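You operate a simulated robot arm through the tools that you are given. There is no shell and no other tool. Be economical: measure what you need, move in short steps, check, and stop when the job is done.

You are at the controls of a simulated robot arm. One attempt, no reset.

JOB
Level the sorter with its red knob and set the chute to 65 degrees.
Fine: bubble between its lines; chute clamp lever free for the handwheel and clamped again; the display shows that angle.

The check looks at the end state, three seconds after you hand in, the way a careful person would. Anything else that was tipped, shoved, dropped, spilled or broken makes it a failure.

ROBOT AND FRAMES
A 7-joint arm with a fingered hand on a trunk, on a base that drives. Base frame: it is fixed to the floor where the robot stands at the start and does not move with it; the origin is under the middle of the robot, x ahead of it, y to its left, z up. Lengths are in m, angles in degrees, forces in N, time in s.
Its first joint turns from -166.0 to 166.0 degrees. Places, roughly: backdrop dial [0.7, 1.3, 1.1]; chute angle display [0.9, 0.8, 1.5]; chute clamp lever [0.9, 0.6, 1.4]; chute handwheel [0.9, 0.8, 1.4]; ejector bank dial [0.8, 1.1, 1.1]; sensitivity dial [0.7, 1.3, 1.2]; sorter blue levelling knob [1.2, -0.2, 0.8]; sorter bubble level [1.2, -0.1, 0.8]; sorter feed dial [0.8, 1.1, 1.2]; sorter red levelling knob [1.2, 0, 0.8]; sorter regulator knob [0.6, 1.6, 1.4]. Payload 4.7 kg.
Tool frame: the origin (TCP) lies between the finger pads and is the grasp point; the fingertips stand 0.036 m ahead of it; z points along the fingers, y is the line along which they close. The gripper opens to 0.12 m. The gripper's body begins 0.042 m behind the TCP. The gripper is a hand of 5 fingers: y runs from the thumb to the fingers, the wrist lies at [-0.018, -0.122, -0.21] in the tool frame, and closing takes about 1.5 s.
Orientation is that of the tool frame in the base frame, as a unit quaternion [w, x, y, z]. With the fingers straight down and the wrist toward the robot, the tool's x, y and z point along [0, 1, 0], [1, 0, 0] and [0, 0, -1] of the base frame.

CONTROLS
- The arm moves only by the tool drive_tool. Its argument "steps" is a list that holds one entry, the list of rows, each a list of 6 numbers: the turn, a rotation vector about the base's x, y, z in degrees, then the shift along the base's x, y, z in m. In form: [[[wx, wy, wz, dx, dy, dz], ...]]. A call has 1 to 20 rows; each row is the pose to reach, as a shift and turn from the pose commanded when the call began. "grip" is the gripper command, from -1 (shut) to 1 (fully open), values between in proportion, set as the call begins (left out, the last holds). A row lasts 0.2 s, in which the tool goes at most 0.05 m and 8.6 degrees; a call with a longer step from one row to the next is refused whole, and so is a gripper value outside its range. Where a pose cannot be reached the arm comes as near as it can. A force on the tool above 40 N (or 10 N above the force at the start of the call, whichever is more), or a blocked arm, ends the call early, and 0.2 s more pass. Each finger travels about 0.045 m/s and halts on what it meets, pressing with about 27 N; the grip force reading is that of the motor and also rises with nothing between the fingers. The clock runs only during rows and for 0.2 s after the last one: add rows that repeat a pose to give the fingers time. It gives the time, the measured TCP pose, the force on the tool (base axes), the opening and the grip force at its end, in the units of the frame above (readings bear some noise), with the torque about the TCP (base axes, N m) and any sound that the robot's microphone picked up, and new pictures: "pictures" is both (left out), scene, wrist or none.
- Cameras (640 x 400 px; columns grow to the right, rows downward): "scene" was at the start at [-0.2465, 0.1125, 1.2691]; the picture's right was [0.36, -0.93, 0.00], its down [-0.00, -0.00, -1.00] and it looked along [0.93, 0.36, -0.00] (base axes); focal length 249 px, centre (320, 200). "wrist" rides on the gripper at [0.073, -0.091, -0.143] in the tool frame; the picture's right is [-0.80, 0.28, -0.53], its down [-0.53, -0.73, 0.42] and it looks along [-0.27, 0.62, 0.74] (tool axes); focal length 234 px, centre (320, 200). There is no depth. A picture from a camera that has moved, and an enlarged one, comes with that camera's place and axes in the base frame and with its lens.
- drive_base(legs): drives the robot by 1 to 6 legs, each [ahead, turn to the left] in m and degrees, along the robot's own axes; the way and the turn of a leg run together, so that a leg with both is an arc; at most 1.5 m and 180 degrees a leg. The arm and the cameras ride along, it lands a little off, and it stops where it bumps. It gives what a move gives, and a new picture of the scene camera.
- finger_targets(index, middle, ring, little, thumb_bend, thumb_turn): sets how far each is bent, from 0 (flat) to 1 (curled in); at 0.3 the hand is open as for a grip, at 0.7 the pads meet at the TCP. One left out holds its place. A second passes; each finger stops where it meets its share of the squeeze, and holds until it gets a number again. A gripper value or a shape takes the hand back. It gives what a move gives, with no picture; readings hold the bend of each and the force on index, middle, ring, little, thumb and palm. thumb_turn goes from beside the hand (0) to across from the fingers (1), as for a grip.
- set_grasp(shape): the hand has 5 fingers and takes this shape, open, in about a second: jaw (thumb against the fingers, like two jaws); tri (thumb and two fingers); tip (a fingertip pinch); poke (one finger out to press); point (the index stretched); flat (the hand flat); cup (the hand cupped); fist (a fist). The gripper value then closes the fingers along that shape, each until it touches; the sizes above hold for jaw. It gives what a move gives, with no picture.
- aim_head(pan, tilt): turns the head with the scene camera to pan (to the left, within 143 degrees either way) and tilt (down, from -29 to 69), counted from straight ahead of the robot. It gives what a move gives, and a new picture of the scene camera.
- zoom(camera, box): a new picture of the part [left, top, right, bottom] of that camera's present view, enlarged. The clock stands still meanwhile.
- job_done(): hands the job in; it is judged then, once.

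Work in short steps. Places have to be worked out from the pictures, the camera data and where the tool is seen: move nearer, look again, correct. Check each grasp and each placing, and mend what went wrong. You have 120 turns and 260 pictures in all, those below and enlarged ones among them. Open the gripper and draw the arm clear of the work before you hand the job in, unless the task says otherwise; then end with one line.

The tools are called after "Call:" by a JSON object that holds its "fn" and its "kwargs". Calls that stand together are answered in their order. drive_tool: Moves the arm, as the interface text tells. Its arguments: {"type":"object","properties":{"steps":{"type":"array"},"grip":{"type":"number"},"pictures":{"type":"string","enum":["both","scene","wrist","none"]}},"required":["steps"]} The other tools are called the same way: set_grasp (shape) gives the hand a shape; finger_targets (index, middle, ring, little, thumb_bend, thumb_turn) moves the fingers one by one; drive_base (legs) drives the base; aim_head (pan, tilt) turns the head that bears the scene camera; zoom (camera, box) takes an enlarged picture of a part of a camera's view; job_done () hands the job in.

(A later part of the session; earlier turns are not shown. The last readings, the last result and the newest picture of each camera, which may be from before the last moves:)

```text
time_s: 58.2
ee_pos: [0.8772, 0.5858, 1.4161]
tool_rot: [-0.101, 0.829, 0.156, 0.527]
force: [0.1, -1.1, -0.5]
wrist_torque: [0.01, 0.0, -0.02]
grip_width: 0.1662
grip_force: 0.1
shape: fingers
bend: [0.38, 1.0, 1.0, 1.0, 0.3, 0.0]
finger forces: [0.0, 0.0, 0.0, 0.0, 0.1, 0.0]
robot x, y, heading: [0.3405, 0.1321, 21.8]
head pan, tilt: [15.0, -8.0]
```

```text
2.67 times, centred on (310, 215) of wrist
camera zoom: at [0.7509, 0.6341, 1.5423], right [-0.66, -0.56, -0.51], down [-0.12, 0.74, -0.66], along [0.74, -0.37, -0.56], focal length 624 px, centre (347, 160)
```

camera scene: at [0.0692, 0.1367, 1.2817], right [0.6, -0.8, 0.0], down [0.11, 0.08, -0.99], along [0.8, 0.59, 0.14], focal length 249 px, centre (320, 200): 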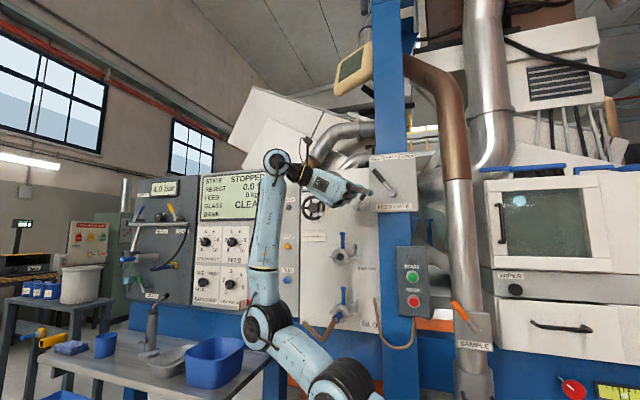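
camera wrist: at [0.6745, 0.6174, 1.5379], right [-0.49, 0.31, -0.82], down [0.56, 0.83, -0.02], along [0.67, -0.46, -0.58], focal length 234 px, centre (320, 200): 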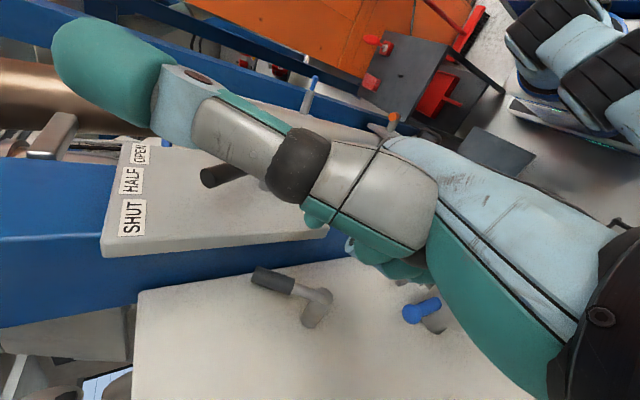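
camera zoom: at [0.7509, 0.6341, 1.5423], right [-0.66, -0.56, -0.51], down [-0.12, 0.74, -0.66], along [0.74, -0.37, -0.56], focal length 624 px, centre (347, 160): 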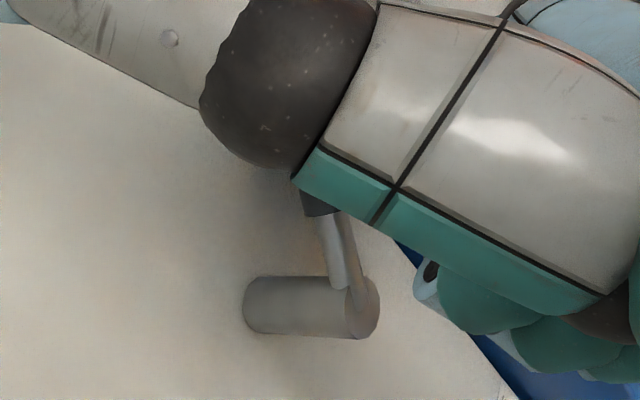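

No contact so far; the tip sits behind the box's front plane, right of the lever. I sweep it left along an arc about the hub.

Call:
{"fn": "drive_tool", "kwargs": {"steps": [[[0, 0, 0, -0.0021, 0.0054, 0.009], [0, 0, 0, -0.0049, 0.0124, 0.016], [0, 0, 0, -0.0082, 0.0207, 0.0209], [0, 0, 0, -0.0118, 0.03, 0.0236], [0, 0, 0, -0.0118, 0.03, 0.0236]]], "pictures": "none"}}

Call:
{"fn": "zoom", "kwargs": {"camera": "scene", "box": [325, 165, 405, 220]}}

Call:
{"fn": "zoom", "kwargs": {"camera": "wrist", "box": [200, 140, 420, 290]}}

```text
time_s: 59.4
ee_pos: [0.865, 0.6166, 1.4391]
tool_rot: [-0.1, 0.829, 0.157, 0.527]
force: [0.6, -1.5, -0.5]
wrist_torque: [0.02, 0.01, 0.0]
grip_width: 0.167
grip_force: 0.7
shape: fingers
bend: [0.37, 1.0, 1.0, 1.0, 0.3, 0.0]
finger forces: [1.1, 0.0, 0.0, 0.0, 0.0, 0.0]
robot x, y, heading: [0.3344, 0.1334, 21.4]
head pan, tilt: [15.0, -8.0]
```

```text
7.27 times, centred on (365, 192) of scene
camera zoom: at [0.0689, 0.1362, 1.2817], right [0.6, -0.8, 0.0], down [0.11, 0.08, -0.99], along [0.79, 0.59, 0.14], focal length 1809 px, centre (-7, 254)
```

zoom: 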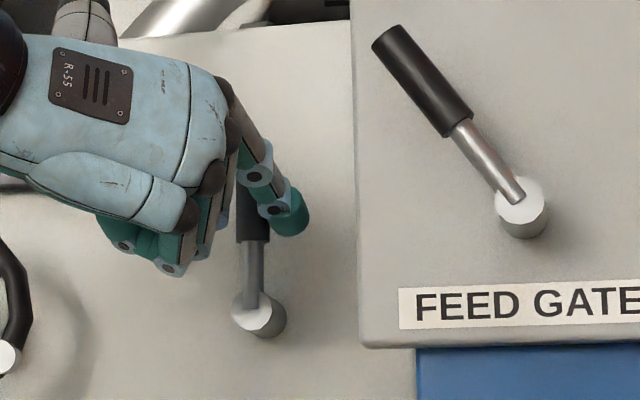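

```text
2.67 times, centred on (310, 215) of wrist
camera zoom: at [0.7388, 0.6647, 1.5657], right [-0.66, -0.56, -0.51], down [-0.12, 0.74, -0.66], along [0.74, -0.37, -0.56], focal length 624 px, centre (347, 160)
```

zoom: 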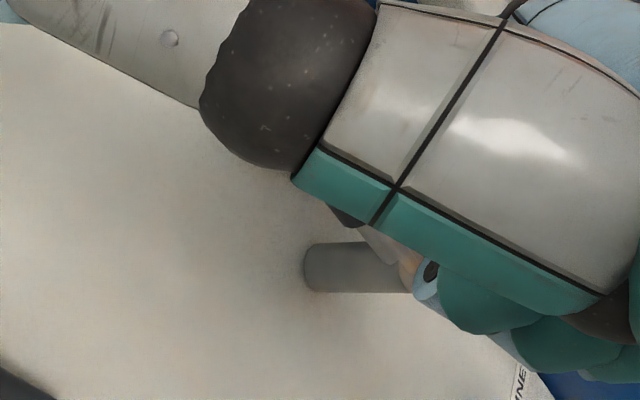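

The lever has swung to vertical with ~1 N. I keep sweeping left until it reaches its stop.

Call:
{"fn": "drive_tool", "kwargs": {"steps": [[[0, 0, 0, -0.0037, 0.0093, 0.001], [0, 0, 0, -0.0073, 0.0186, 0.0], [0, 0, 0, -0.011, 0.0279, -0.003], [0, 0, 0, -0.0147, 0.0372, -0.007], [0, 0, 0, -0.0147, 0.0372, -0.007]]], "pictures": "none"}}

Call:
{"fn": "zoom", "kwargs": {"camera": "scene", "box": [305, 165, 385, 220]}}

```text
time_s: 60.6
ee_pos: [0.8498, 0.6516, 1.4311]
tool_rot: [-0.102, 0.829, 0.155, 0.527]
force: [4.6, -5.0, 6.1]
wrist_torque: [-0.31, -0.31, -0.09]
grip_width: 0.1672
grip_force: 3.9
shape: fingers
bend: [0.31, 1.0, 1.0, 1.0, 0.3, 0.0]
finger forces: [8.1, 0.0, 0.0, 0.0, 0.0, 0.1]
robot x, y, heading: [0.3372, 0.1365, 21.7]
head pan, tilt: [15.0, -8.0]
```

```text
7.27 times, centred on (345, 192) of scene
camera zoom: at [0.069, 0.1359, 1.2817], right [0.6, -0.8, 0.0], down [0.11, 0.08, -0.99], along [0.79, 0.59, 0.14], focal length 1809 px, centre (138, 254)
```

zoom: 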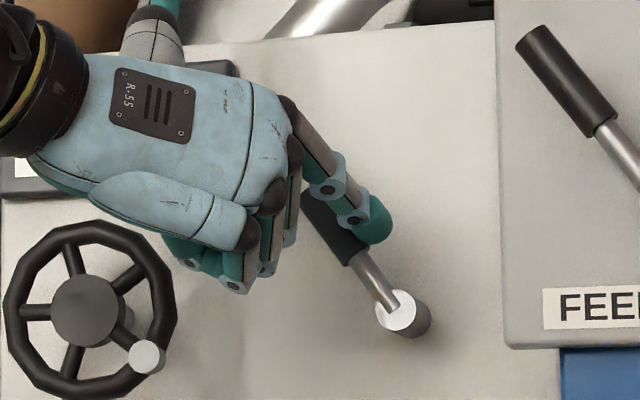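

Lever is now ~30° left and the index meets 8 N. I push 1 cm more to confirm it is at its stop.

Call:
{"fn": "drive_tool", "kwargs": {"steps": [[[0, 0, 0, -0.0022, 0.0056, -0.004], [0, 0, 0, -0.0037, 0.0093, -0.006], [0, 0, 0, -0.0037, 0.0093, -0.006]]], "pictures": "none"}}

Call:
{"fn": "zoom", "kwargs": {"camera": "scene", "box": [305, 165, 385, 220]}}

```text
time_s: 61.4
ee_pos: [0.8457, 0.66, 1.4278]
tool_rot: [-0.101, 0.829, 0.157, 0.528]
force: [6.4, -11.6, 11.7]
wrist_torque: [-0.64, -0.61, -0.22]
grip_width: 0.1676
grip_force: 7.8
shape: fingers
bend: [0.27, 1.0, 1.0, 1.0, 0.3, 0.0]
finger forces: [16.3, 0.1, 0.0, 0.1, 0.0, 0.1]
robot x, y, heading: [0.3363, 0.1286, 21.6]
head pan, tilt: [15.0, -8.0]
```

```text
7.27 times, centred on (345, 192) of scene
camera zoom: at [0.0691, 0.1353, 1.2818], right [0.6, -0.8, 0.0], down [0.11, 0.08, -0.99], along [0.79, 0.59, 0.14], focal length 1809 px, centre (138, 254)
```

zoom: 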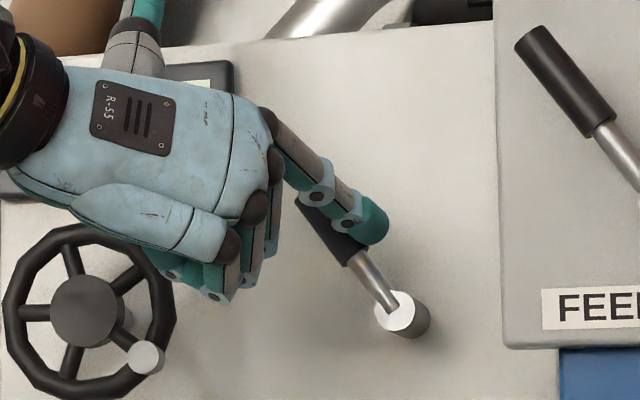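

The lever is at its stop, ~33° left: the clamp should be free. I withdraw, go to stand off in front of the handwheel's white crank knob, and take the tip pinch.

Call:
{"fn": "drive_tool", "kwargs": {"steps": [[[0, 0, 0, 0.0044, -0.0112, 0.004], [0, 0, 0, -0.0328, -0.0259, 0.004], [0, 0, 0, -0.07, -0.0405, 0.004], [0, 0, 0, -0.0979, -0.0515, 0.004], [2.38, -6.05, 0, -0.1074, -0.0273, -0.02], [4.76, -12.1, 0, -0.1173, -0.0022, -0.052], [4.76, -12.1, 0, -0.1173, -0.0022, -0.052]]], "pictures": "none"}}

Call:
{"fn": "set_grasp", "kwargs": {"shape": "tip"}}

Call:
{"fn": "drive_tool", "kwargs": {"steps": [[[0, 0, 0, 0, 0, 0], [0, 0, 0, 0, 0, 0], [0, 0, 0, 0, 0, 0], [0, 0, 0, 0, 0, 0]]], "grip": 0}}

Call:
{"fn": "zoom", "kwargs": {"camera": "scene", "box": [270, 150, 400, 240]}}

```text
time_s: 63.0
ee_pos: [0.7258, 0.6604, 1.3733]
tool_rot: [-0.118, 0.763, 0.143, 0.619]
force: [-0.5, -0.4, -0.3]
wrist_torque: [0.0, 0.01, 0.01]
grip_width: 0.1662
grip_force: 0.2
shape: fingers
bend: [0.38, 1.0, 1.0, 1.0, 0.3, 0.0]
finger forces: [0.0, 0.1, 0.0, 0.1, 0.0, 0.0]
robot x, y, heading: [0.3392, 0.1295, 21.8]
head pan, tilt: [15.0, -8.0]
```

```text
time_s: 63.9
ee_pos: [0.7282, 0.6593, 1.3732]
tool_rot: [-0.118, 0.764, 0.145, 0.617]
force: [-0.6, -0.2, 0.1]
wrist_torque: [-0.05, 0.02, 0.02]
grip_width: 0.1198
grip_force: 0.0
shape: tip
bend: [0.3, 0.98, 0.99, 0.99, 0.3, 0.98]
finger forces: [0.1, 0.0, 0.0, 0.0, 0.0, 0.0]
robot x, y, heading: [0.3339, 0.1305, 21.7]
head pan, tilt: [15.0, -8.0]
```

```text
time_s: 64.9
ee_pos: [0.7266, 0.6588, 1.3735]
tool_rot: [-0.117, 0.765, 0.144, 0.617]
force: [0.0, 0.3, 0.4]
wrist_torque: [0.01, -0.03, -0.03]
grip_width: 0.0606
grip_force: 0.0
shape: tip
bend: [0.73, 0.98, 0.99, 0.99, 0.7, 1.0]
finger forces: [0.0, 0.0, 0.0, 0.0, 0.0, 0.0]
robot x, y, heading: [0.3416, 0.1336, 21.9]
head pan, tilt: [15.0, -8.0]
camera scene: at [0.0689, 0.1362, 1.2817], right [0.6, -0.8, 0.0], down [0.11, 0.08, -0.99], along [0.79, 0.59, 0.14], focal length 249 px, centre (320, 200)
camera wrist: at [0.5769, 0.6983, 1.4748], right [-0.53, -0.51, -0.68], down [0.01, 0.79, -0.61], along [0.85, -0.33, -0.42], focal length 234 px, centre (320, 200)
```

scene: 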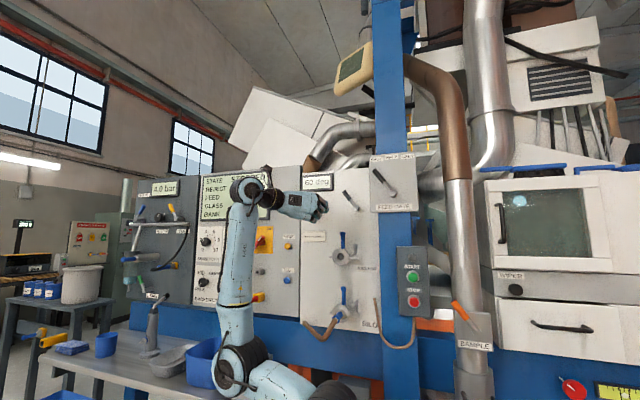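
wrist: 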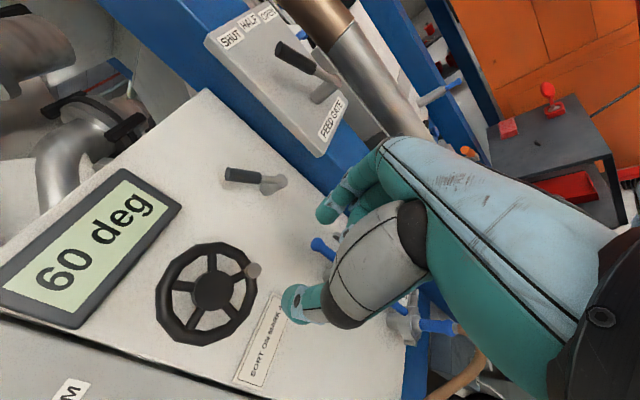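

```text
4.44 times, centred on (335, 195) of scene
camera zoom: at [0.0689, 0.1362, 1.2817], right [0.6, -0.8, 0.0], down [0.11, 0.08, -0.99], along [0.79, 0.59, 0.14], focal length 1106 px, centre (253, 222)
```

zoom: 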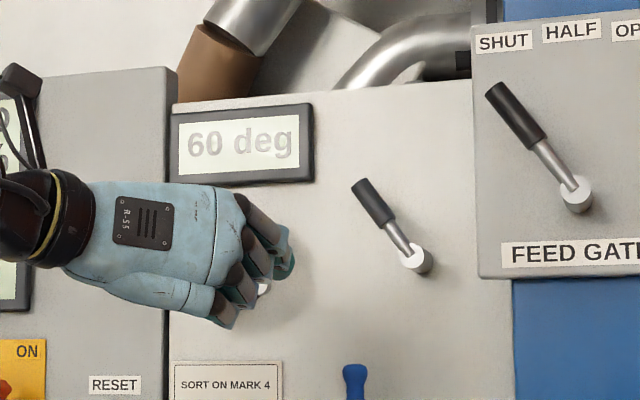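

The wrist camera sees both the wheel and the display. Crank knob is near (0.841, 0.707, 1.368). I approach 7 cm with a 6 cm opening.

Call:
{"fn": "drive_tool", "kwargs": {"steps": [[[0, 0, 0, 0.032, 0.0142, 0], [0, 0, 0, 0.064, 0.0285, 0], [0, 0, 0, 0.064, 0.0285, 0]]], "pictures": "none"}}

Call:
{"fn": "zoom", "kwargs": {"camera": "wrist", "box": [180, 160, 400, 360]}}

Call:
{"fn": "zoom", "kwargs": {"camera": "scene", "box": [290, 180, 370, 230]}}

```text
time_s: 65.7
ee_pos: [0.7908, 0.6875, 1.3727]
tool_rot: [-0.118, 0.764, 0.145, 0.617]
force: [-0.1, 1.0, -0.1]
wrist_torque: [0.02, 0.02, 0.04]
grip_width: 0.0605
grip_force: 0.0
shape: tip
bend: [0.73, 0.98, 0.99, 0.99, 0.7, 1.0]
finger forces: [0.0, 0.1, 0.0, 0.1, 0.1, 0.1]
robot x, y, heading: [0.3374, 0.135, 21.7]
head pan, tilt: [15.0, -8.0]
```

```text
2.00 times, centred on (290, 260) of wrist
camera zoom: at [0.6412, 0.7264, 1.4749], right [-0.53, -0.51, -0.68], down [0.01, 0.79, -0.61], along [0.85, -0.33, -0.42], focal length 468 px, centre (380, 80)
```

zoom: 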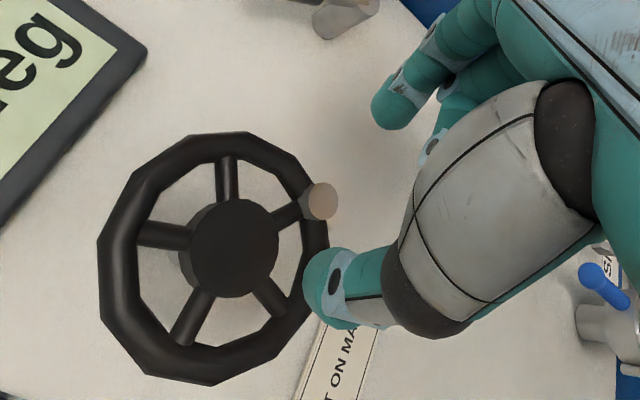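

```text
8.00 times, centred on (330, 205) of scene
camera zoom: at [0.0689, 0.1361, 1.2817], right [0.6, -0.8, 0.0], down [0.11, 0.08, -0.99], along [0.79, 0.59, 0.14], focal length 1990 px, centre (240, 160)
```

zoom: 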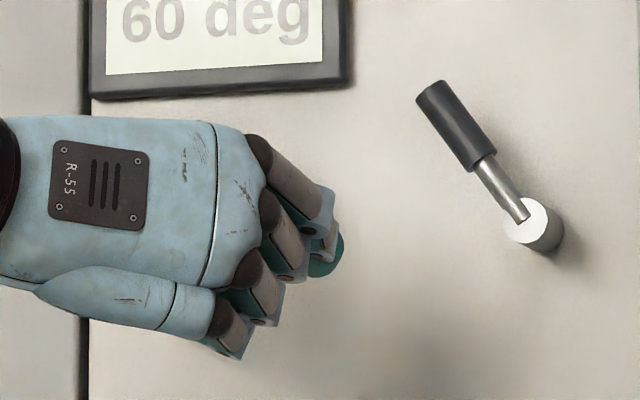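

The crank is a few mm further left than estimated; I correct and move the last 3.5 cm so it sits between index and thumb.

Call:
{"fn": "drive_tool", "kwargs": {"steps": [[[0, 0, 0, 0.01, 0.007, 0.0005], [0, 0, 0, 0.02, 0.0125, 0.001], [0, 0, 0, 0.03, 0.018, 0.0016], [0, 0, 0, 0.03, 0.018, 0.0016]]], "pictures": "none"}}

Call:
{"fn": "zoom", "kwargs": {"camera": "wrist", "box": [180, 160, 400, 360]}}

```text
time_s: 66.7
ee_pos: [0.8225, 0.705, 1.3749]
tool_rot: [-0.118, 0.764, 0.144, 0.618]
force: [0.3, -0.2, 1.4]
wrist_torque: [0.0, -0.01, 0.0]
grip_width: 0.0606
grip_force: 0.1
shape: tip
bend: [0.73, 0.98, 0.99, 0.99, 0.7, 1.0]
finger forces: [0.0, 0.1, 0.0, 0.0, 0.0, 0.0]
robot x, y, heading: [0.3365, 0.1312, 21.9]
head pan, tilt: [15.0, -8.0]
```

```text
2.00 times, centred on (290, 260) of wrist
camera zoom: at [0.6728, 0.7449, 1.4769], right [-0.53, -0.51, -0.68], down [0.01, 0.79, -0.61], along [0.85, -0.33, -0.42], focal length 468 px, centre (380, 80)
```

zoom: 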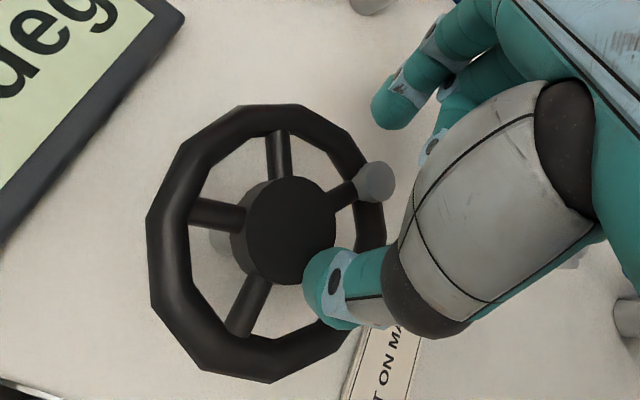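

The knob sits between thumb and index. I close on it.

Call:
{"fn": "drive_tool", "kwargs": {"steps": [[[0, 0, 0, 0, 0, 0], [0, 0, 0, 0, 0, 0], [0, 0, 0, 0, 0, 0], [0, 0, 0, 0, 0, 0], [0, 0, 0, 0, 0, 0], [0, 0, 0, 0, 0, 0]]], "grip": -0.75, "pictures": "none"}}

Call:
{"fn": "zoom", "kwargs": {"camera": "wrist", "box": [180, 160, 400, 360]}}

```text
time_s: 68.1
ee_pos: [0.823, 0.7056, 1.3757]
tool_rot: [-0.119, 0.764, 0.144, 0.617]
force: [-0.5, -2.2, -0.3]
wrist_torque: [-0.02, -0.01, -0.02]
grip_width: 0.0158
grip_force: 0.0
shape: tip
bend: [0.71, 0.98, 0.99, 0.99, 0.74, 1.0]
finger forces: [1.6, 0.1, 0.1, 0.0, 0.1, 0.0]
robot x, y, heading: [0.3341, 0.1326, 21.6]
head pan, tilt: [15.0, -8.0]
```

```text
2.00 times, centred on (290, 260) of wrist
camera zoom: at [0.6728, 0.7447, 1.477], right [-0.53, -0.51, -0.68], down [0.01, 0.79, -0.61], along [0.85, -0.33, -0.42], focal length 468 px, centre (380, 80)
```

zoom: 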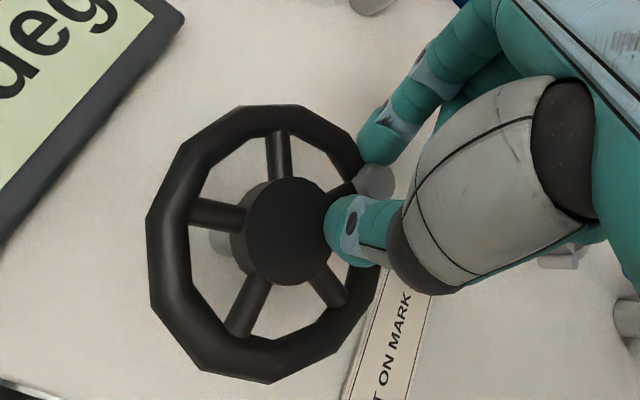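

Lightly caged, width equals the knob. I turn the crank clockwise about 20° as a test and read the display.

Call:
{"fn": "drive_tool", "kwargs": {"steps": [[[0, 0, 0, -0.0019, 0.0048, -0.0053], [0, 0, 0, -0.0038, 0.0096, -0.0098], [0, 0, 0, -0.0038, 0.0096, -0.0098]]], "grip": -0.9, "pictures": "wrist"}}

Call:
{"fn": "zoom", "kwargs": {"camera": "scene", "box": [290, 160, 370, 230]}}

```text
time_s: 68.9
ee_pos: [0.8186, 0.7162, 1.3661]
tool_rot: [-0.118, 0.764, 0.142, 0.618]
force: [-5.2, -10.0, -4.3]
wrist_torque: [-0.03, 0.18, -0.42]
grip_width: 0.0063
grip_force: 0.0
shape: tip
bend: [0.6, 0.98, 0.99, 0.99, 0.72, 1.0]
finger forces: [11.4, 0.1, 0.0, 0.0, 0.0, 0.0]
robot x, y, heading: [0.3358, 0.1307, 21.4]
head pan, tilt: [15.0, -8.0]
camera wrist: at [0.6682, 0.7543, 1.4681], right [-0.53, -0.51, -0.68], down [0.01, 0.79, -0.61], along [0.85, -0.33, -0.42], focal length 234 px, centre (320, 200)
```

wrist: 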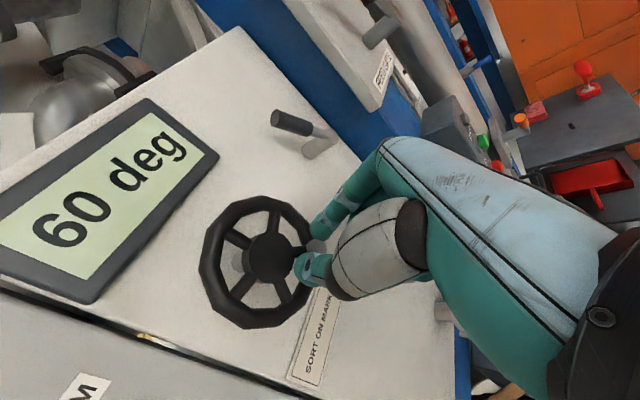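

```text
5.71 times, centred on (330, 195) of scene
camera zoom: at [0.0688, 0.1357, 1.2817], right [0.6, -0.8, 0.0], down [0.11, 0.08, -0.99], along [0.79, 0.59, 0.14], focal length 1422 px, centre (263, 229)
```

zoom: 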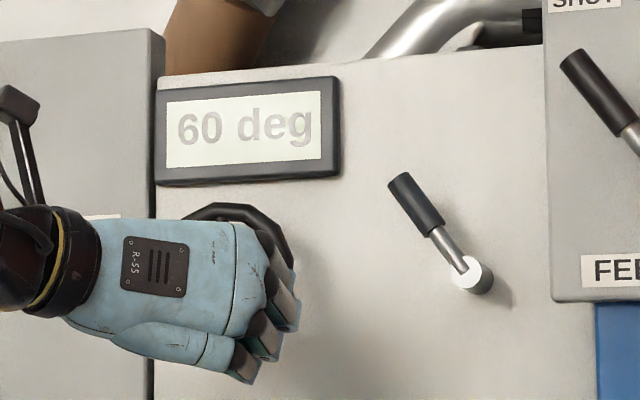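

Call:
{"fn": "zoom", "kwargs": {"camera": "wrist", "box": [190, 170, 370, 340]}}

```text
2.35 times, centred on (280, 255) of wrist
camera zoom: at [0.6682, 0.7543, 1.4681], right [-0.53, -0.51, -0.68], down [0.01, 0.79, -0.61], along [0.85, -0.33, -0.42], focal length 551 px, centre (414, 71)
```

zoom: 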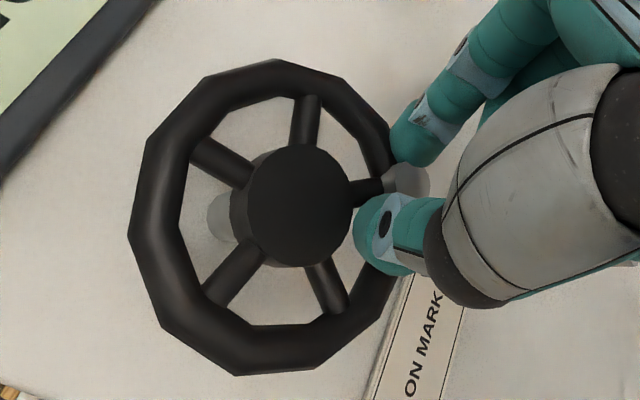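

The wheel turned about 17° (crank spoke moved), display still rounds to 60. I go on clockwise by another 60°.

Call:
{"fn": "drive_tool", "kwargs": {"steps": [[[0, 0, 0, -0.0028, 0.0072, -0.0037], [0, 0, 0, -0.0059, 0.0149, -0.0058], [0, 0, 0, -0.009, 0.0229, -0.0061], [0, 0, 0, -0.0121, 0.0307, -0.0046], [0, 0, 0, -0.015, 0.0381, -0.0014], [0, 0, 0, -0.015, 0.0381, -0.0014]]], "pictures": "none"}}

Call:
{"fn": "zoom", "kwargs": {"camera": "wrist", "box": [0, 60, 400, 360]}}

Call:
{"fn": "zoom", "kwargs": {"camera": "scene", "box": [290, 160, 370, 230]}}

```text
time_s: 70.3
ee_pos: [0.8049, 0.753, 1.3651]
tool_rot: [-0.118, 0.764, 0.143, 0.618]
force: [-4.0, -20.5, -21.2]
wrist_torque: [0.56, 1.07, -1.16]
grip_width: 0.0473
grip_force: 26.9
shape: tip
bend: [0.31, 1.0, 1.0, 1.0, 0.79, 1.0]
finger forces: [24.4, 0.1, 0.0, 0.0, 0.0, 0.0]
robot x, y, heading: [0.3355, 0.133, 21.5]
head pan, tilt: [15.0, -8.0]
```

```text
1.33 times, centred on (200, 210) of wrist
camera zoom: at [0.655, 0.7912, 1.4664], right [-0.53, -0.51, -0.68], down [0.01, 0.8, -0.61], along [0.84, -0.33, -0.42], focal length 312 px, centre (480, 187)
```

zoom: 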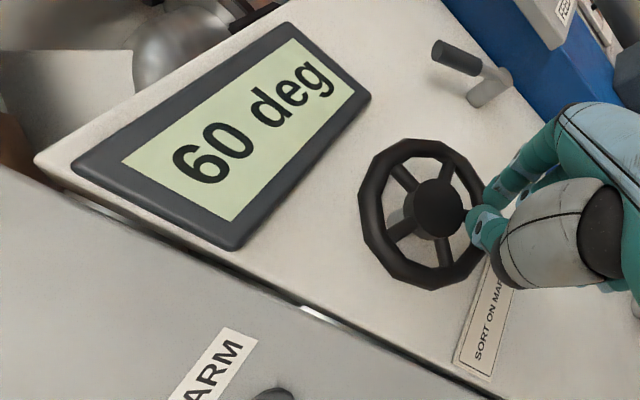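

```text
5.71 times, centred on (330, 195) of scene
camera zoom: at [0.0692, 0.1356, 1.2818], right [0.6, -0.8, 0.0], down [0.11, 0.08, -0.99], along [0.8, 0.59, 0.14], focal length 1422 px, centre (263, 229)
```

zoom: 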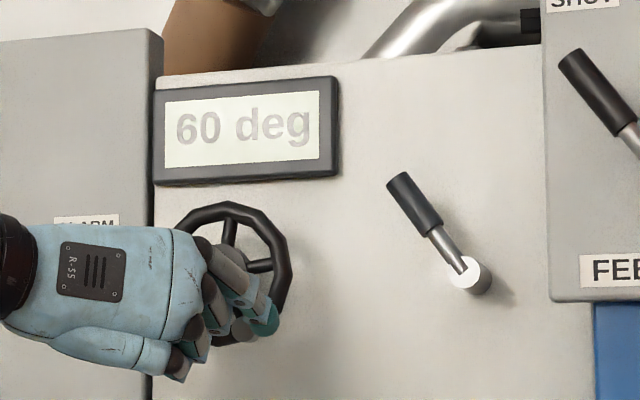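

Call:
{"fn": "zoom", "kwargs": {"camera": "wrist", "box": [210, 140, 350, 290]}}

```text
2.67 times, centred on (280, 215) of wrist
camera zoom: at [0.655, 0.7912, 1.4664], right [-0.53, -0.51, -0.68], down [0.01, 0.8, -0.61], along [0.84, -0.33, -0.42], focal length 624 px, centre (427, 160)
```

zoom: 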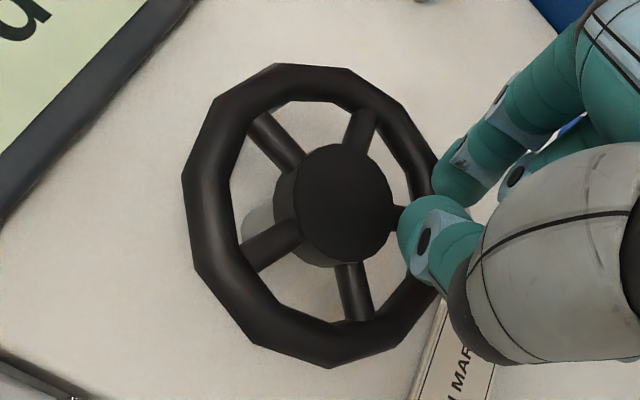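

The index is bending back rather than turning the wheel well; a firm grip on the whole rim (like the knob) will be better. I open, back off and level the hand.

Call:
{"fn": "drive_tool", "kwargs": {"steps": [[[0, 0, 0, 0.0044, -0.0112, 0.0], [0, 0, 0, 0.0066, -0.0167, 0.0], [0, 0, 0, 0.0066, -0.0167, 0.0], [0, 0, 0, -0.03, -0.031, 0.0], [0, 0, 0, -0.067, -0.0458, 0], [2.24, -5.68, 0, -0.105, -0.0604, 0], [4.48, -11.36, 0, -0.11, -0.0624, 0.01], [4.48, -11.36, 0, -0.11, -0.0624, 0.01]]], "grip": 0.2, "pictures": "none"}}

Call:
{"fn": "set_grasp", "kwargs": {"shape": "jaw"}}

Call:
{"fn": "drive_tool", "kwargs": {"steps": [[[-7.44, -2.93, 0, 0, 0, 0], [-14.9, -5.86, 0, 0, 0, 0], [-22.3, -8.8, 0, 0, 0, 0], [-29.8, -11.7, 0, 0, 0, 0], [-37.2, -14.7, 0, 0, 0, 0], [-44.6, -17.6, 0, 0, 0, 0], [-52.1, -20.5, 0, 0, 0, 0], [-52.1, -20.5, 0, 0, 0, 0]]], "pictures": "both"}}

```text
time_s: 72.1
ee_pos: [0.6916, 0.6913, 1.3742]
tool_rot: [-0.133, 0.694, 0.13, 0.696]
force: [0.4, 0.3, -0.7]
wrist_torque: [-0.01, 0.0, -0.04]
grip_width: 0.0717
grip_force: 0.0
shape: tip
bend: [0.29, 0.98, 0.99, 0.99, 0.66, 1.0]
finger forces: [0.0, 0.1, 0.1, 0.0, 0.0, 0.1]
robot x, y, heading: [0.3365, 0.131, 21.5]
head pan, tilt: [15.0, -8.0]
```

```text
time_s: 73.0
ee_pos: [0.6932, 0.6915, 1.3756]
tool_rot: [-0.132, 0.694, 0.132, 0.695]
force: [0.4, 0.2, -0.1]
wrist_torque: [0.0, -0.01, -0.01]
grip_width: 0.1198
grip_force: 0.0
shape: jaw
bend: [0.3, 0.3, 0.3, 0.3, 0.3, 0.98]
finger forces: [0.0, 0.0, 0.1, 0.1, 0.1, 0.1]
robot x, y, heading: [0.339, 0.131, 21.9]
head pan, tilt: [15.0, -8.0]
```

```text
time_s: 74.8
ee_pos: [0.6928, 0.6926, 1.3741]
tool_rot: [0.209, 0.552, 0.442, 0.676]
force: [-0.7, 0.2, 0.2]
wrist_torque: [-0.01, -0.02, 0.03]
grip_width: 0.1198
grip_force: 0.1
shape: jaw
bend: [0.3, 0.3, 0.3, 0.3, 0.3, 0.98]
finger forces: [0.0, 0.1, 0.1, 0.0, 0.0, 0.0]
robot x, y, heading: [0.3376, 0.1336, 21.8]
head pan, tilt: [15.0, -8.0]
camera scene: at [0.0689, 0.136, 1.2817], right [0.6, -0.8, 0.0], down [0.11, 0.08, -0.99], along [0.79, 0.59, 0.14], focal length 249 px, centre (320, 200)
camera wrist: at [0.5193, 0.7429, 1.3397], right [-0.19, -0.96, -0.22], down [0.41, 0.13, -0.9], along [0.89, -0.26, 0.37], focal length 234 px, centre (320, 200)
```

scene: 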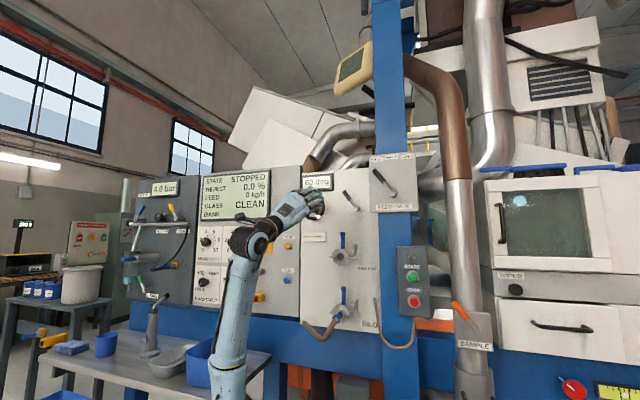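
wrist: 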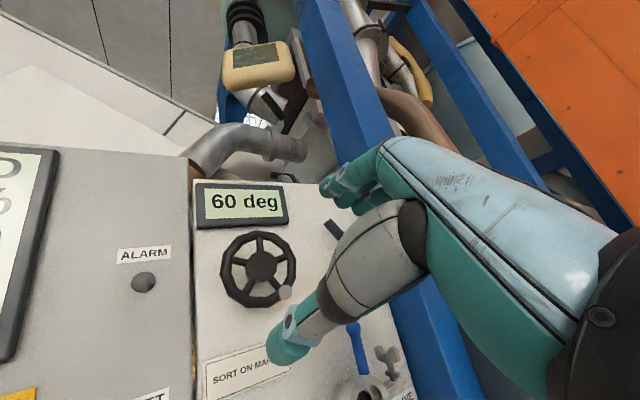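

Good upright view. Hub centre is near y 0.750, z 1.393. I centre the open hand on it at a standoff.

Call:
{"fn": "drive_tool", "kwargs": {"steps": [[[0, 0, 0, 0.024, 0.01, 0.0095], [0, 0, 0, 0.048, 0.0194, 0.019], [0, 0, 0, 0.048, 0.0194, 0.019]]], "pictures": "none"}}

Call:
{"fn": "zoom", "kwargs": {"camera": "wrist", "box": [170, 120, 420, 370]}}

Call:
{"fn": "zoom", "kwargs": {"camera": "scene", "box": [270, 160, 370, 230]}}

```text
time_s: 75.6
ee_pos: [0.7415, 0.7135, 1.392]
tool_rot: [0.208, 0.552, 0.441, 0.676]
force: [0.2, 0.3, 0.0]
wrist_torque: [-0.02, 0.0, 0.01]
grip_width: 0.1202
grip_force: 0.1
shape: jaw
bend: [0.3, 0.3, 0.3, 0.3, 0.3, 0.98]
finger forces: [0.1, 0.1, 0.0, 0.0, 0.0, 0.0]
robot x, y, heading: [0.3328, 0.1286, 21.9]
head pan, tilt: [15.0, -8.0]
```

```text
1.60 times, centred on (295, 245) of wrist
camera zoom: at [0.5669, 0.7628, 1.3583], right [-0.19, -0.96, -0.22], down [0.41, 0.13, -0.9], along [0.89, -0.26, 0.36], focal length 375 px, centre (360, 128)
```

zoom: 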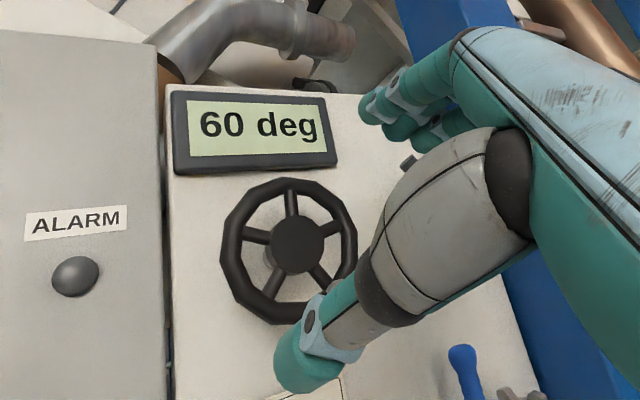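

```text
5.71 times, centred on (320, 195) of scene
camera zoom: at [0.0689, 0.1359, 1.2817], right [0.6, -0.8, 0.0], down [0.11, 0.08, -0.99], along [0.79, 0.59, 0.14], focal length 1422 px, centre (320, 229)
```

zoom: 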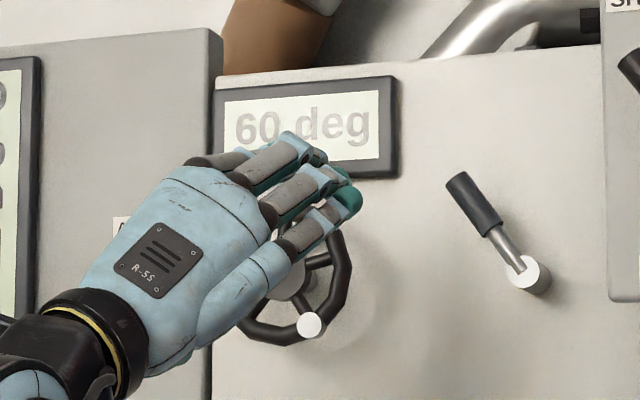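

Centred within 3 mm. I move in over the rim slowly.

Call:
{"fn": "drive_tool", "kwargs": {"steps": [[[0, 0, 0, 0.028, 0.0125, -0.001], [0, 0, 0, 0.0475, 0.02, -0.002], [0, 0, 0, 0.0605, 0.025, -0.002], [0, 0, 0, 0.07, 0.0288, -0.002], [0, 0, 0, 0.079, 0.0323, -0.002], [0, 0, 0, 0.079, 0.0323, -0.002]]], "pictures": "none"}}

Call:
{"fn": "zoom", "kwargs": {"camera": "wrist", "box": [170, 120, 420, 370]}}

Call:
{"fn": "zoom", "kwargs": {"camera": "scene", "box": [270, 160, 370, 230]}}

```text
time_s: 77.0
ee_pos: [0.8217, 0.7428, 1.3913]
tool_rot: [0.208, 0.552, 0.442, 0.676]
force: [-0.1, 0.0, 0.2]
wrist_torque: [0.0, 0.01, -0.03]
grip_width: 0.1198
grip_force: 0.1
shape: jaw
bend: [0.3, 0.3, 0.3, 0.3, 0.3, 0.98]
finger forces: [0.1, 0.0, 0.0, 0.0, 0.0, 0.0]
robot x, y, heading: [0.3365, 0.1309, 21.5]
head pan, tilt: [15.0, -8.0]
```

```text
1.60 times, centred on (295, 245) of wrist
camera zoom: at [0.6465, 0.7941, 1.3567], right [-0.19, -0.96, -0.22], down [0.41, 0.13, -0.9], along [0.89, -0.26, 0.36], focal length 375 px, centre (360, 128)
```

zoom: 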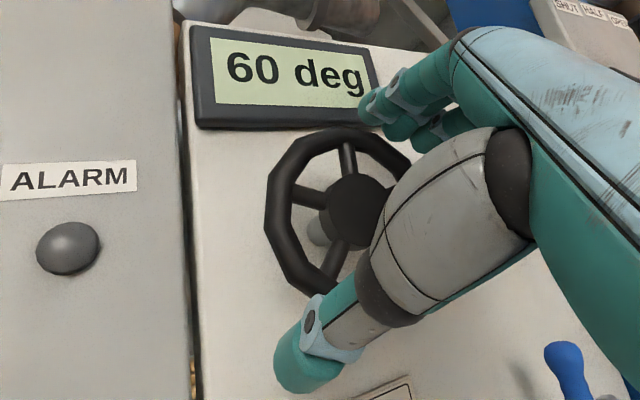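

```text
5.71 times, centred on (320, 195) of scene
camera zoom: at [0.069, 0.136, 1.2817], right [0.6, -0.8, 0.0], down [0.11, 0.08, -0.99], along [0.79, 0.59, 0.14], focal length 1422 px, centre (320, 229)
```

zoom: 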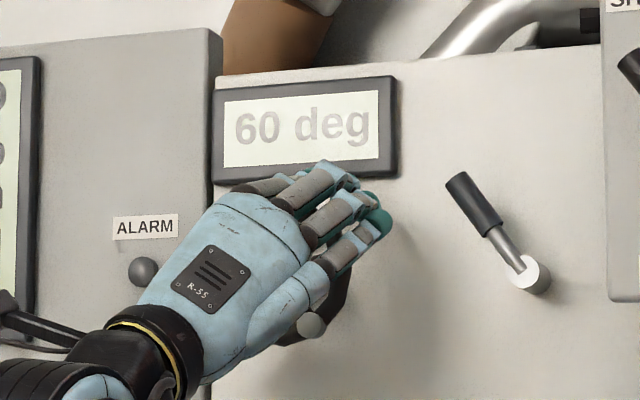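

The fingers straddle the rim without contact. I close on it.

Call:
{"fn": "drive_tool", "kwargs": {"steps": [[[0, 0, 0, 0, 0, 0], [0, 0, 0, 0, 0, 0], [0, 0, 0, 0, 0, 0], [0, 0, 0, 0, 0, 0], [0, 0, 0, 0, 0, 0], [0, 0, 0, 0, 0, 0]]], "grip": -0.5, "pictures": "none"}}

Call:
{"fn": "zoom", "kwargs": {"camera": "wrist", "box": [170, 120, 420, 370]}}

```text
time_s: 78.4
ee_pos: [0.8206, 0.7445, 1.3913]
tool_rot: [0.208, 0.551, 0.442, 0.677]
force: [0.5, 0.0, 0.3]
wrist_torque: [-0.04, 0.19, 0.12]
grip_width: 0.0949
grip_force: 27.0
shape: jaw
bend: [0.26, 0.34, 0.35, 0.35, 0.55, 0.99]
finger forces: [12.8, 7.0, 2.7, 0.0, 23.1, 0.1]
robot x, y, heading: [0.3362, 0.1314, 21.5]
head pan, tilt: [15.0, -8.0]
```

```text
1.60 times, centred on (295, 245) of wrist
camera zoom: at [0.6464, 0.794, 1.3567], right [-0.19, -0.96, -0.22], down [0.41, 0.13, -0.9], along [0.89, -0.26, 0.36], focal length 375 px, centre (360, 128)
```

zoom: 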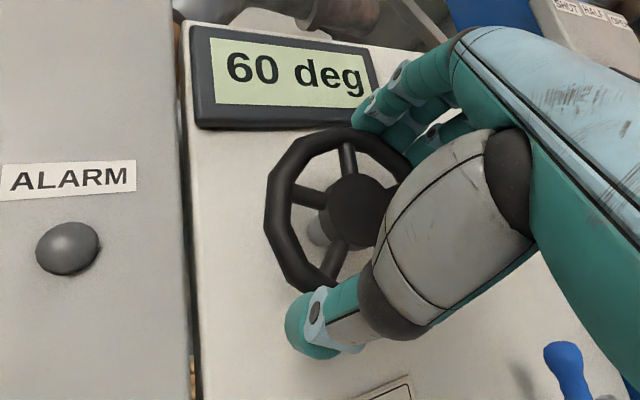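

Rim firmly gripped (width 0.095, 27 N). I turn it clockwise 40° about the panel normal.

Call:
{"fn": "drive_tool", "kwargs": {"steps": [[[7.44, 2.93, 0, 0, 0, 0], [14.9, 5.86, 0, 0, 0, 0], [22.3, 8.8, 0, 0, 0, 0], [29.8, 11.7, 0, 0, 0, 0], [37.2, 14.7, 0, 0, 0, 0], [37.2, 14.7, 0, 0, 0, 0]]], "pictures": "wrist"}}

Call:
{"fn": "zoom", "kwargs": {"camera": "scene", "box": [270, 160, 370, 230]}}

```text
time_s: 79.8
ee_pos: [0.8213, 0.7443, 1.3921]
tool_rot: [-0.036, 0.669, 0.226, 0.707]
force: [-1.1, -7.3, 6.4]
wrist_torque: [0.06, -0.26, -0.57]
grip_width: 0.0947
grip_force: 27.3
shape: jaw
bend: [0.25, 0.33, 0.34, 0.35, 0.56, 0.98]
finger forces: [15.8, 9.0, 3.6, 0.0, 20.6, 0.0]
robot x, y, heading: [0.3366, 0.1322, 21.8]
head pan, tilt: [15.0, -8.0]
camera wrist: at [0.6479, 0.7901, 1.4374], right [-0.31, -0.64, -0.7], down [0.19, 0.68, -0.71], along [0.93, -0.35, -0.09], focal length 234 px, centre (320, 200)
```

wrist: 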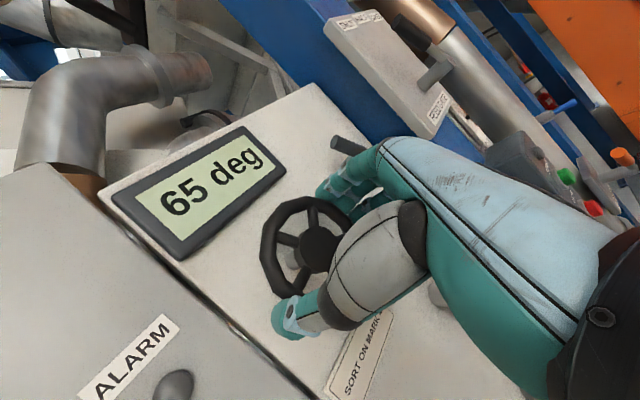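

```text
5.71 times, centred on (320, 195) of scene
camera zoom: at [0.0688, 0.1354, 1.2817], right [0.6, -0.8, 0.0], down [0.11, 0.08, -0.99], along [0.79, 0.59, 0.14], focal length 1422 px, centre (320, 229)
```

zoom: 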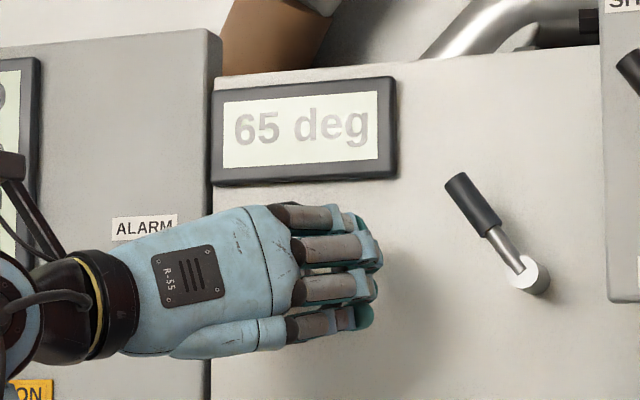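

The display now reads 65. I release gently and withdraw straight back, then re-check.

Call:
{"fn": "drive_tool", "kwargs": {"steps": [[[0, 0, 0, 0, 0, 0], [0, 0, 0, 0, 0, 0], [0, 0, 0, 0, 0, 0], [0, 0, 0, 0, 0, 0], [0, 0, 0, 0, 0, 0], [0, 0, 0, -0.0233, -0.0092, 0], [0, 0, 0, -0.0465, -0.0183, 0], [0, 0, 0, -0.0837, -0.033, 0], [0, 0, 0, -0.121, -0.0477, 0], [0, 0, 0, -0.121, -0.0477, 0]]], "grip": 1, "pictures": "none"}}

Call:
{"fn": "zoom", "kwargs": {"camera": "scene", "box": [270, 160, 370, 230]}}

Call:
{"fn": "zoom", "kwargs": {"camera": "wrist", "box": [100, 60, 420, 370]}}

```text
time_s: 82.0
ee_pos: [0.6992, 0.695, 1.3914]
tool_rot: [-0.035, 0.669, 0.227, 0.707]
force: [-0.6, -0.6, -0.2]
wrist_torque: [0.0, 0.04, 0.01]
grip_width: 0.1196
grip_force: 0.1
shape: jaw
bend: [0.3, 0.3, 0.3, 0.3, 0.3, 0.98]
finger forces: [0.0, 0.0, 0.0, 0.1, 0.0, 0.0]
robot x, y, heading: [0.3372, 0.1325, 21.4]
head pan, tilt: [15.0, -8.0]
```

```text
5.71 times, centred on (320, 195) of scene
camera zoom: at [0.069, 0.1361, 1.2817], right [0.6, -0.8, 0.0], down [0.11, 0.08, -0.99], along [0.79, 0.59, 0.14], focal length 1422 px, centre (320, 229)
```

zoom: 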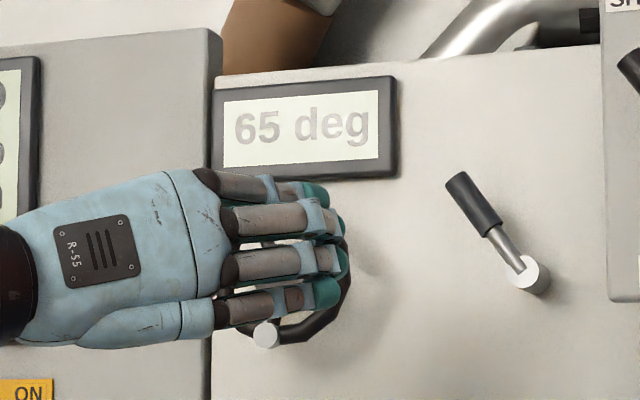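

```text
1.29 times, centred on (260, 215) of wrist
camera zoom: at [0.5252, 0.7432, 1.4362], right [-0.31, -0.65, -0.7], down [0.19, 0.68, -0.71], along [0.93, -0.35, -0.09], focal length 302 px, centre (397, 181)
```

zoom: 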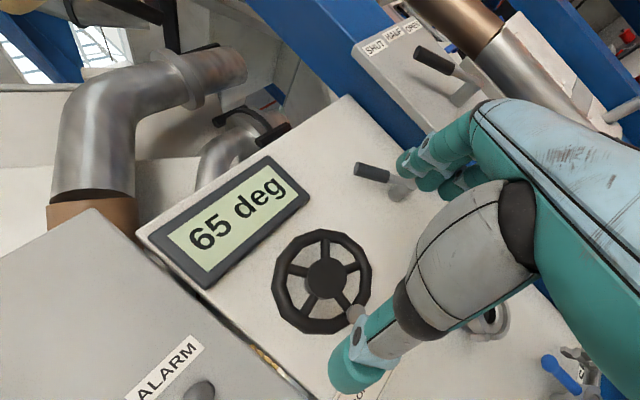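

65 holds with the hand clear. Next I re-clamp: the single-finger hand again, this time from the left side of the lever. I reorient and fold the fingers at a standoff.

Call:
{"fn": "drive_tool", "kwargs": {"steps": [[[7.44, 2.93, 0, 0.0125, -0.0146, 0.007], [14.9, 5.86, 0, 0.025, -0.0292, 0.0143], [14.9, 5.86, 0, 0.0499, -0.0583, 0.0286]]], "pictures": "none"}}

Call:
{"fn": "finger_targets", "kwargs": {"index": 0.38, "middle": 1, "ring": 1, "little": 1, "thumb_bend": 0.3, "thumb_turn": 0}}

Call:
{"fn": "drive_tool", "kwargs": {"steps": [[[-3.05, 7.75, 0, 0, 0, 0], [-6.1, 15.5, 0, 0, 0, 0], [-9.16, 23.26, 0, 0, 0, 0], [-9.16, 23.26, 0, 0, 0, 0]]], "pictures": "none"}}

Call:
{"fn": "zoom", "kwargs": {"camera": "scene", "box": [290, 150, 400, 230]}}

Call:
{"fn": "zoom", "kwargs": {"camera": "wrist", "box": [0, 0, 640, 400]}}

```text
time_s: 82.8
ee_pos: [0.7491, 0.639, 1.4194]
tool_rot: [-0.133, 0.695, 0.132, 0.694]
force: [-0.4, 1.3, 0.4]
wrist_torque: [0.0, 0.01, -0.08]
grip_width: 0.1199
grip_force: 0.1
shape: jaw
bend: [0.3, 0.3, 0.3, 0.3, 0.3, 0.98]
finger forces: [0.1, 0.1, 0.0, 0.0, 0.0, 0.1]
robot x, y, heading: [0.3353, 0.1323, 21.6]
head pan, tilt: [15.0, -8.0]
```

```text
time_s: 83.8
ee_pos: [0.7483, 0.6366, 1.421]
tool_rot: [-0.134, 0.694, 0.131, 0.695]
force: [-0.5, 0.2, -0.5]
wrist_torque: [-0.01, 0.02, 0.01]
grip_width: 0.1661
grip_force: 0.0
shape: fingers
bend: [0.38, 1.0, 1.0, 1.0, 0.3, 0.0]
finger forces: [0.0, 0.0, 0.1, 0.1, 0.1, 0.0]
robot x, y, heading: [0.3382, 0.136, 21.6]
head pan, tilt: [15.0, -8.0]
```

```text
time_s: 84.8
ee_pos: [0.7502, 0.6375, 1.4201]
tool_rot: [-0.102, 0.829, 0.157, 0.527]
force: [0.1, -0.7, 0.6]
wrist_torque: [-0.04, 0.02, 0.01]
grip_width: 0.1662
grip_force: 0.0
shape: fingers
bend: [0.38, 1.0, 1.0, 1.0, 0.3, 0.0]
finger forces: [0.0, 0.0, 0.0, 0.0, 0.0, 0.0]
robot x, y, heading: [0.3401, 0.1331, 21.6]
head pan, tilt: [15.0, -8.0]
```

```text
5.00 times, centred on (345, 190) of scene
camera zoom: at [0.069, 0.1359, 1.2817], right [0.6, -0.8, 0.0], down [0.11, 0.08, -0.99], along [0.79, 0.59, 0.14], focal length 1244 px, centre (195, 250)
```

zoom: 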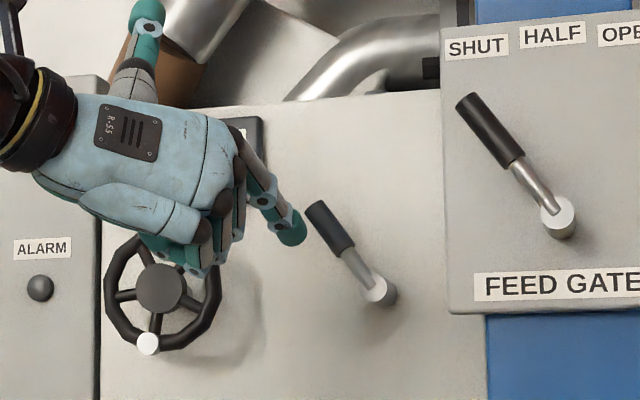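

```text
1.00 times, centred on (320, 200) of wrist (not enlarged: the box is as wide or as high as the picture)
camera zoom: at [0.6235, 0.6858, 1.5476], right [-0.66, -0.56, -0.51], down [-0.12, 0.74, -0.66], along [0.74, -0.37, -0.55], focal length 234 px, centre (320, 200)
```

zoom: 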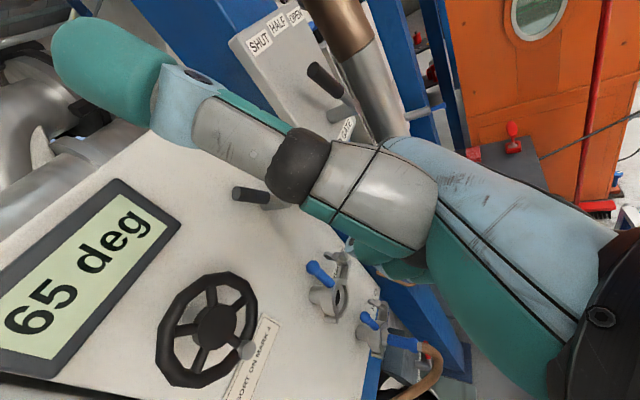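

Tip is left of the lever. I shift 12 mm more to the left for clearance and advance 10 cm.

Call:
{"fn": "drive_tool", "kwargs": {"steps": [[[0, 0, 0, -0.0044, 0.0112, 0], [0, 0, 0, 0.0282, 0.024, 0], [0, 0, 0, 0.0607, 0.0368, 0], [0, 0, 0, 0.0793, 0.0442, 0], [0, 0, 0, 0.0886, 0.0479, 0], [0, 0, 0, 0.0886, 0.0479, 0]]], "pictures": "none"}}

Call:
{"fn": "zoom", "kwargs": {"camera": "scene", "box": [305, 165, 385, 220]}}

Call:
{"fn": "zoom", "kwargs": {"camera": "wrist", "box": [120, 100, 420, 340]}}

```text
time_s: 86.2
ee_pos: [0.8372, 0.6852, 1.42]
tool_rot: [-0.102, 0.828, 0.155, 0.529]
force: [0.3, -0.3, -1.5]
wrist_torque: [-0.01, 0.0, -0.02]
grip_width: 0.1662
grip_force: 0.1
shape: fingers
bend: [0.38, 1.0, 1.0, 1.0, 0.3, 0.0]
finger forces: [0.0, 0.0, 0.0, 0.0, 0.0, 0.0]
robot x, y, heading: [0.3366, 0.1331, 21.6]
head pan, tilt: [15.0, -8.0]
```

```text
7.27 times, centred on (345, 192) of scene
camera zoom: at [0.069, 0.1359, 1.2817], right [0.6, -0.8, 0.0], down [0.11, 0.08, -0.99], along [0.79, 0.59, 0.14], focal length 1809 px, centre (138, 254)
```

zoom: 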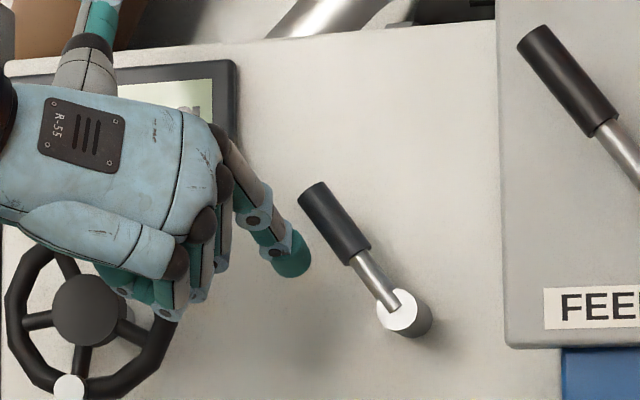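

```text
1.67 times, centred on (270, 220) of wrist
camera zoom: at [0.7105, 0.7333, 1.5462], right [-0.66, -0.56, -0.51], down [-0.12, 0.74, -0.66], along [0.74, -0.37, -0.55], focal length 390 px, centre (403, 167)
```

zoom: 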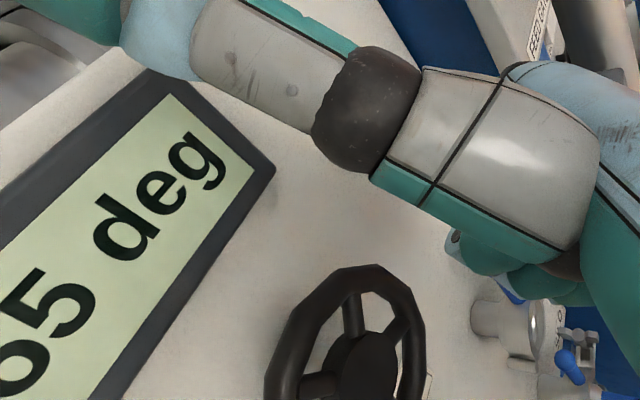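

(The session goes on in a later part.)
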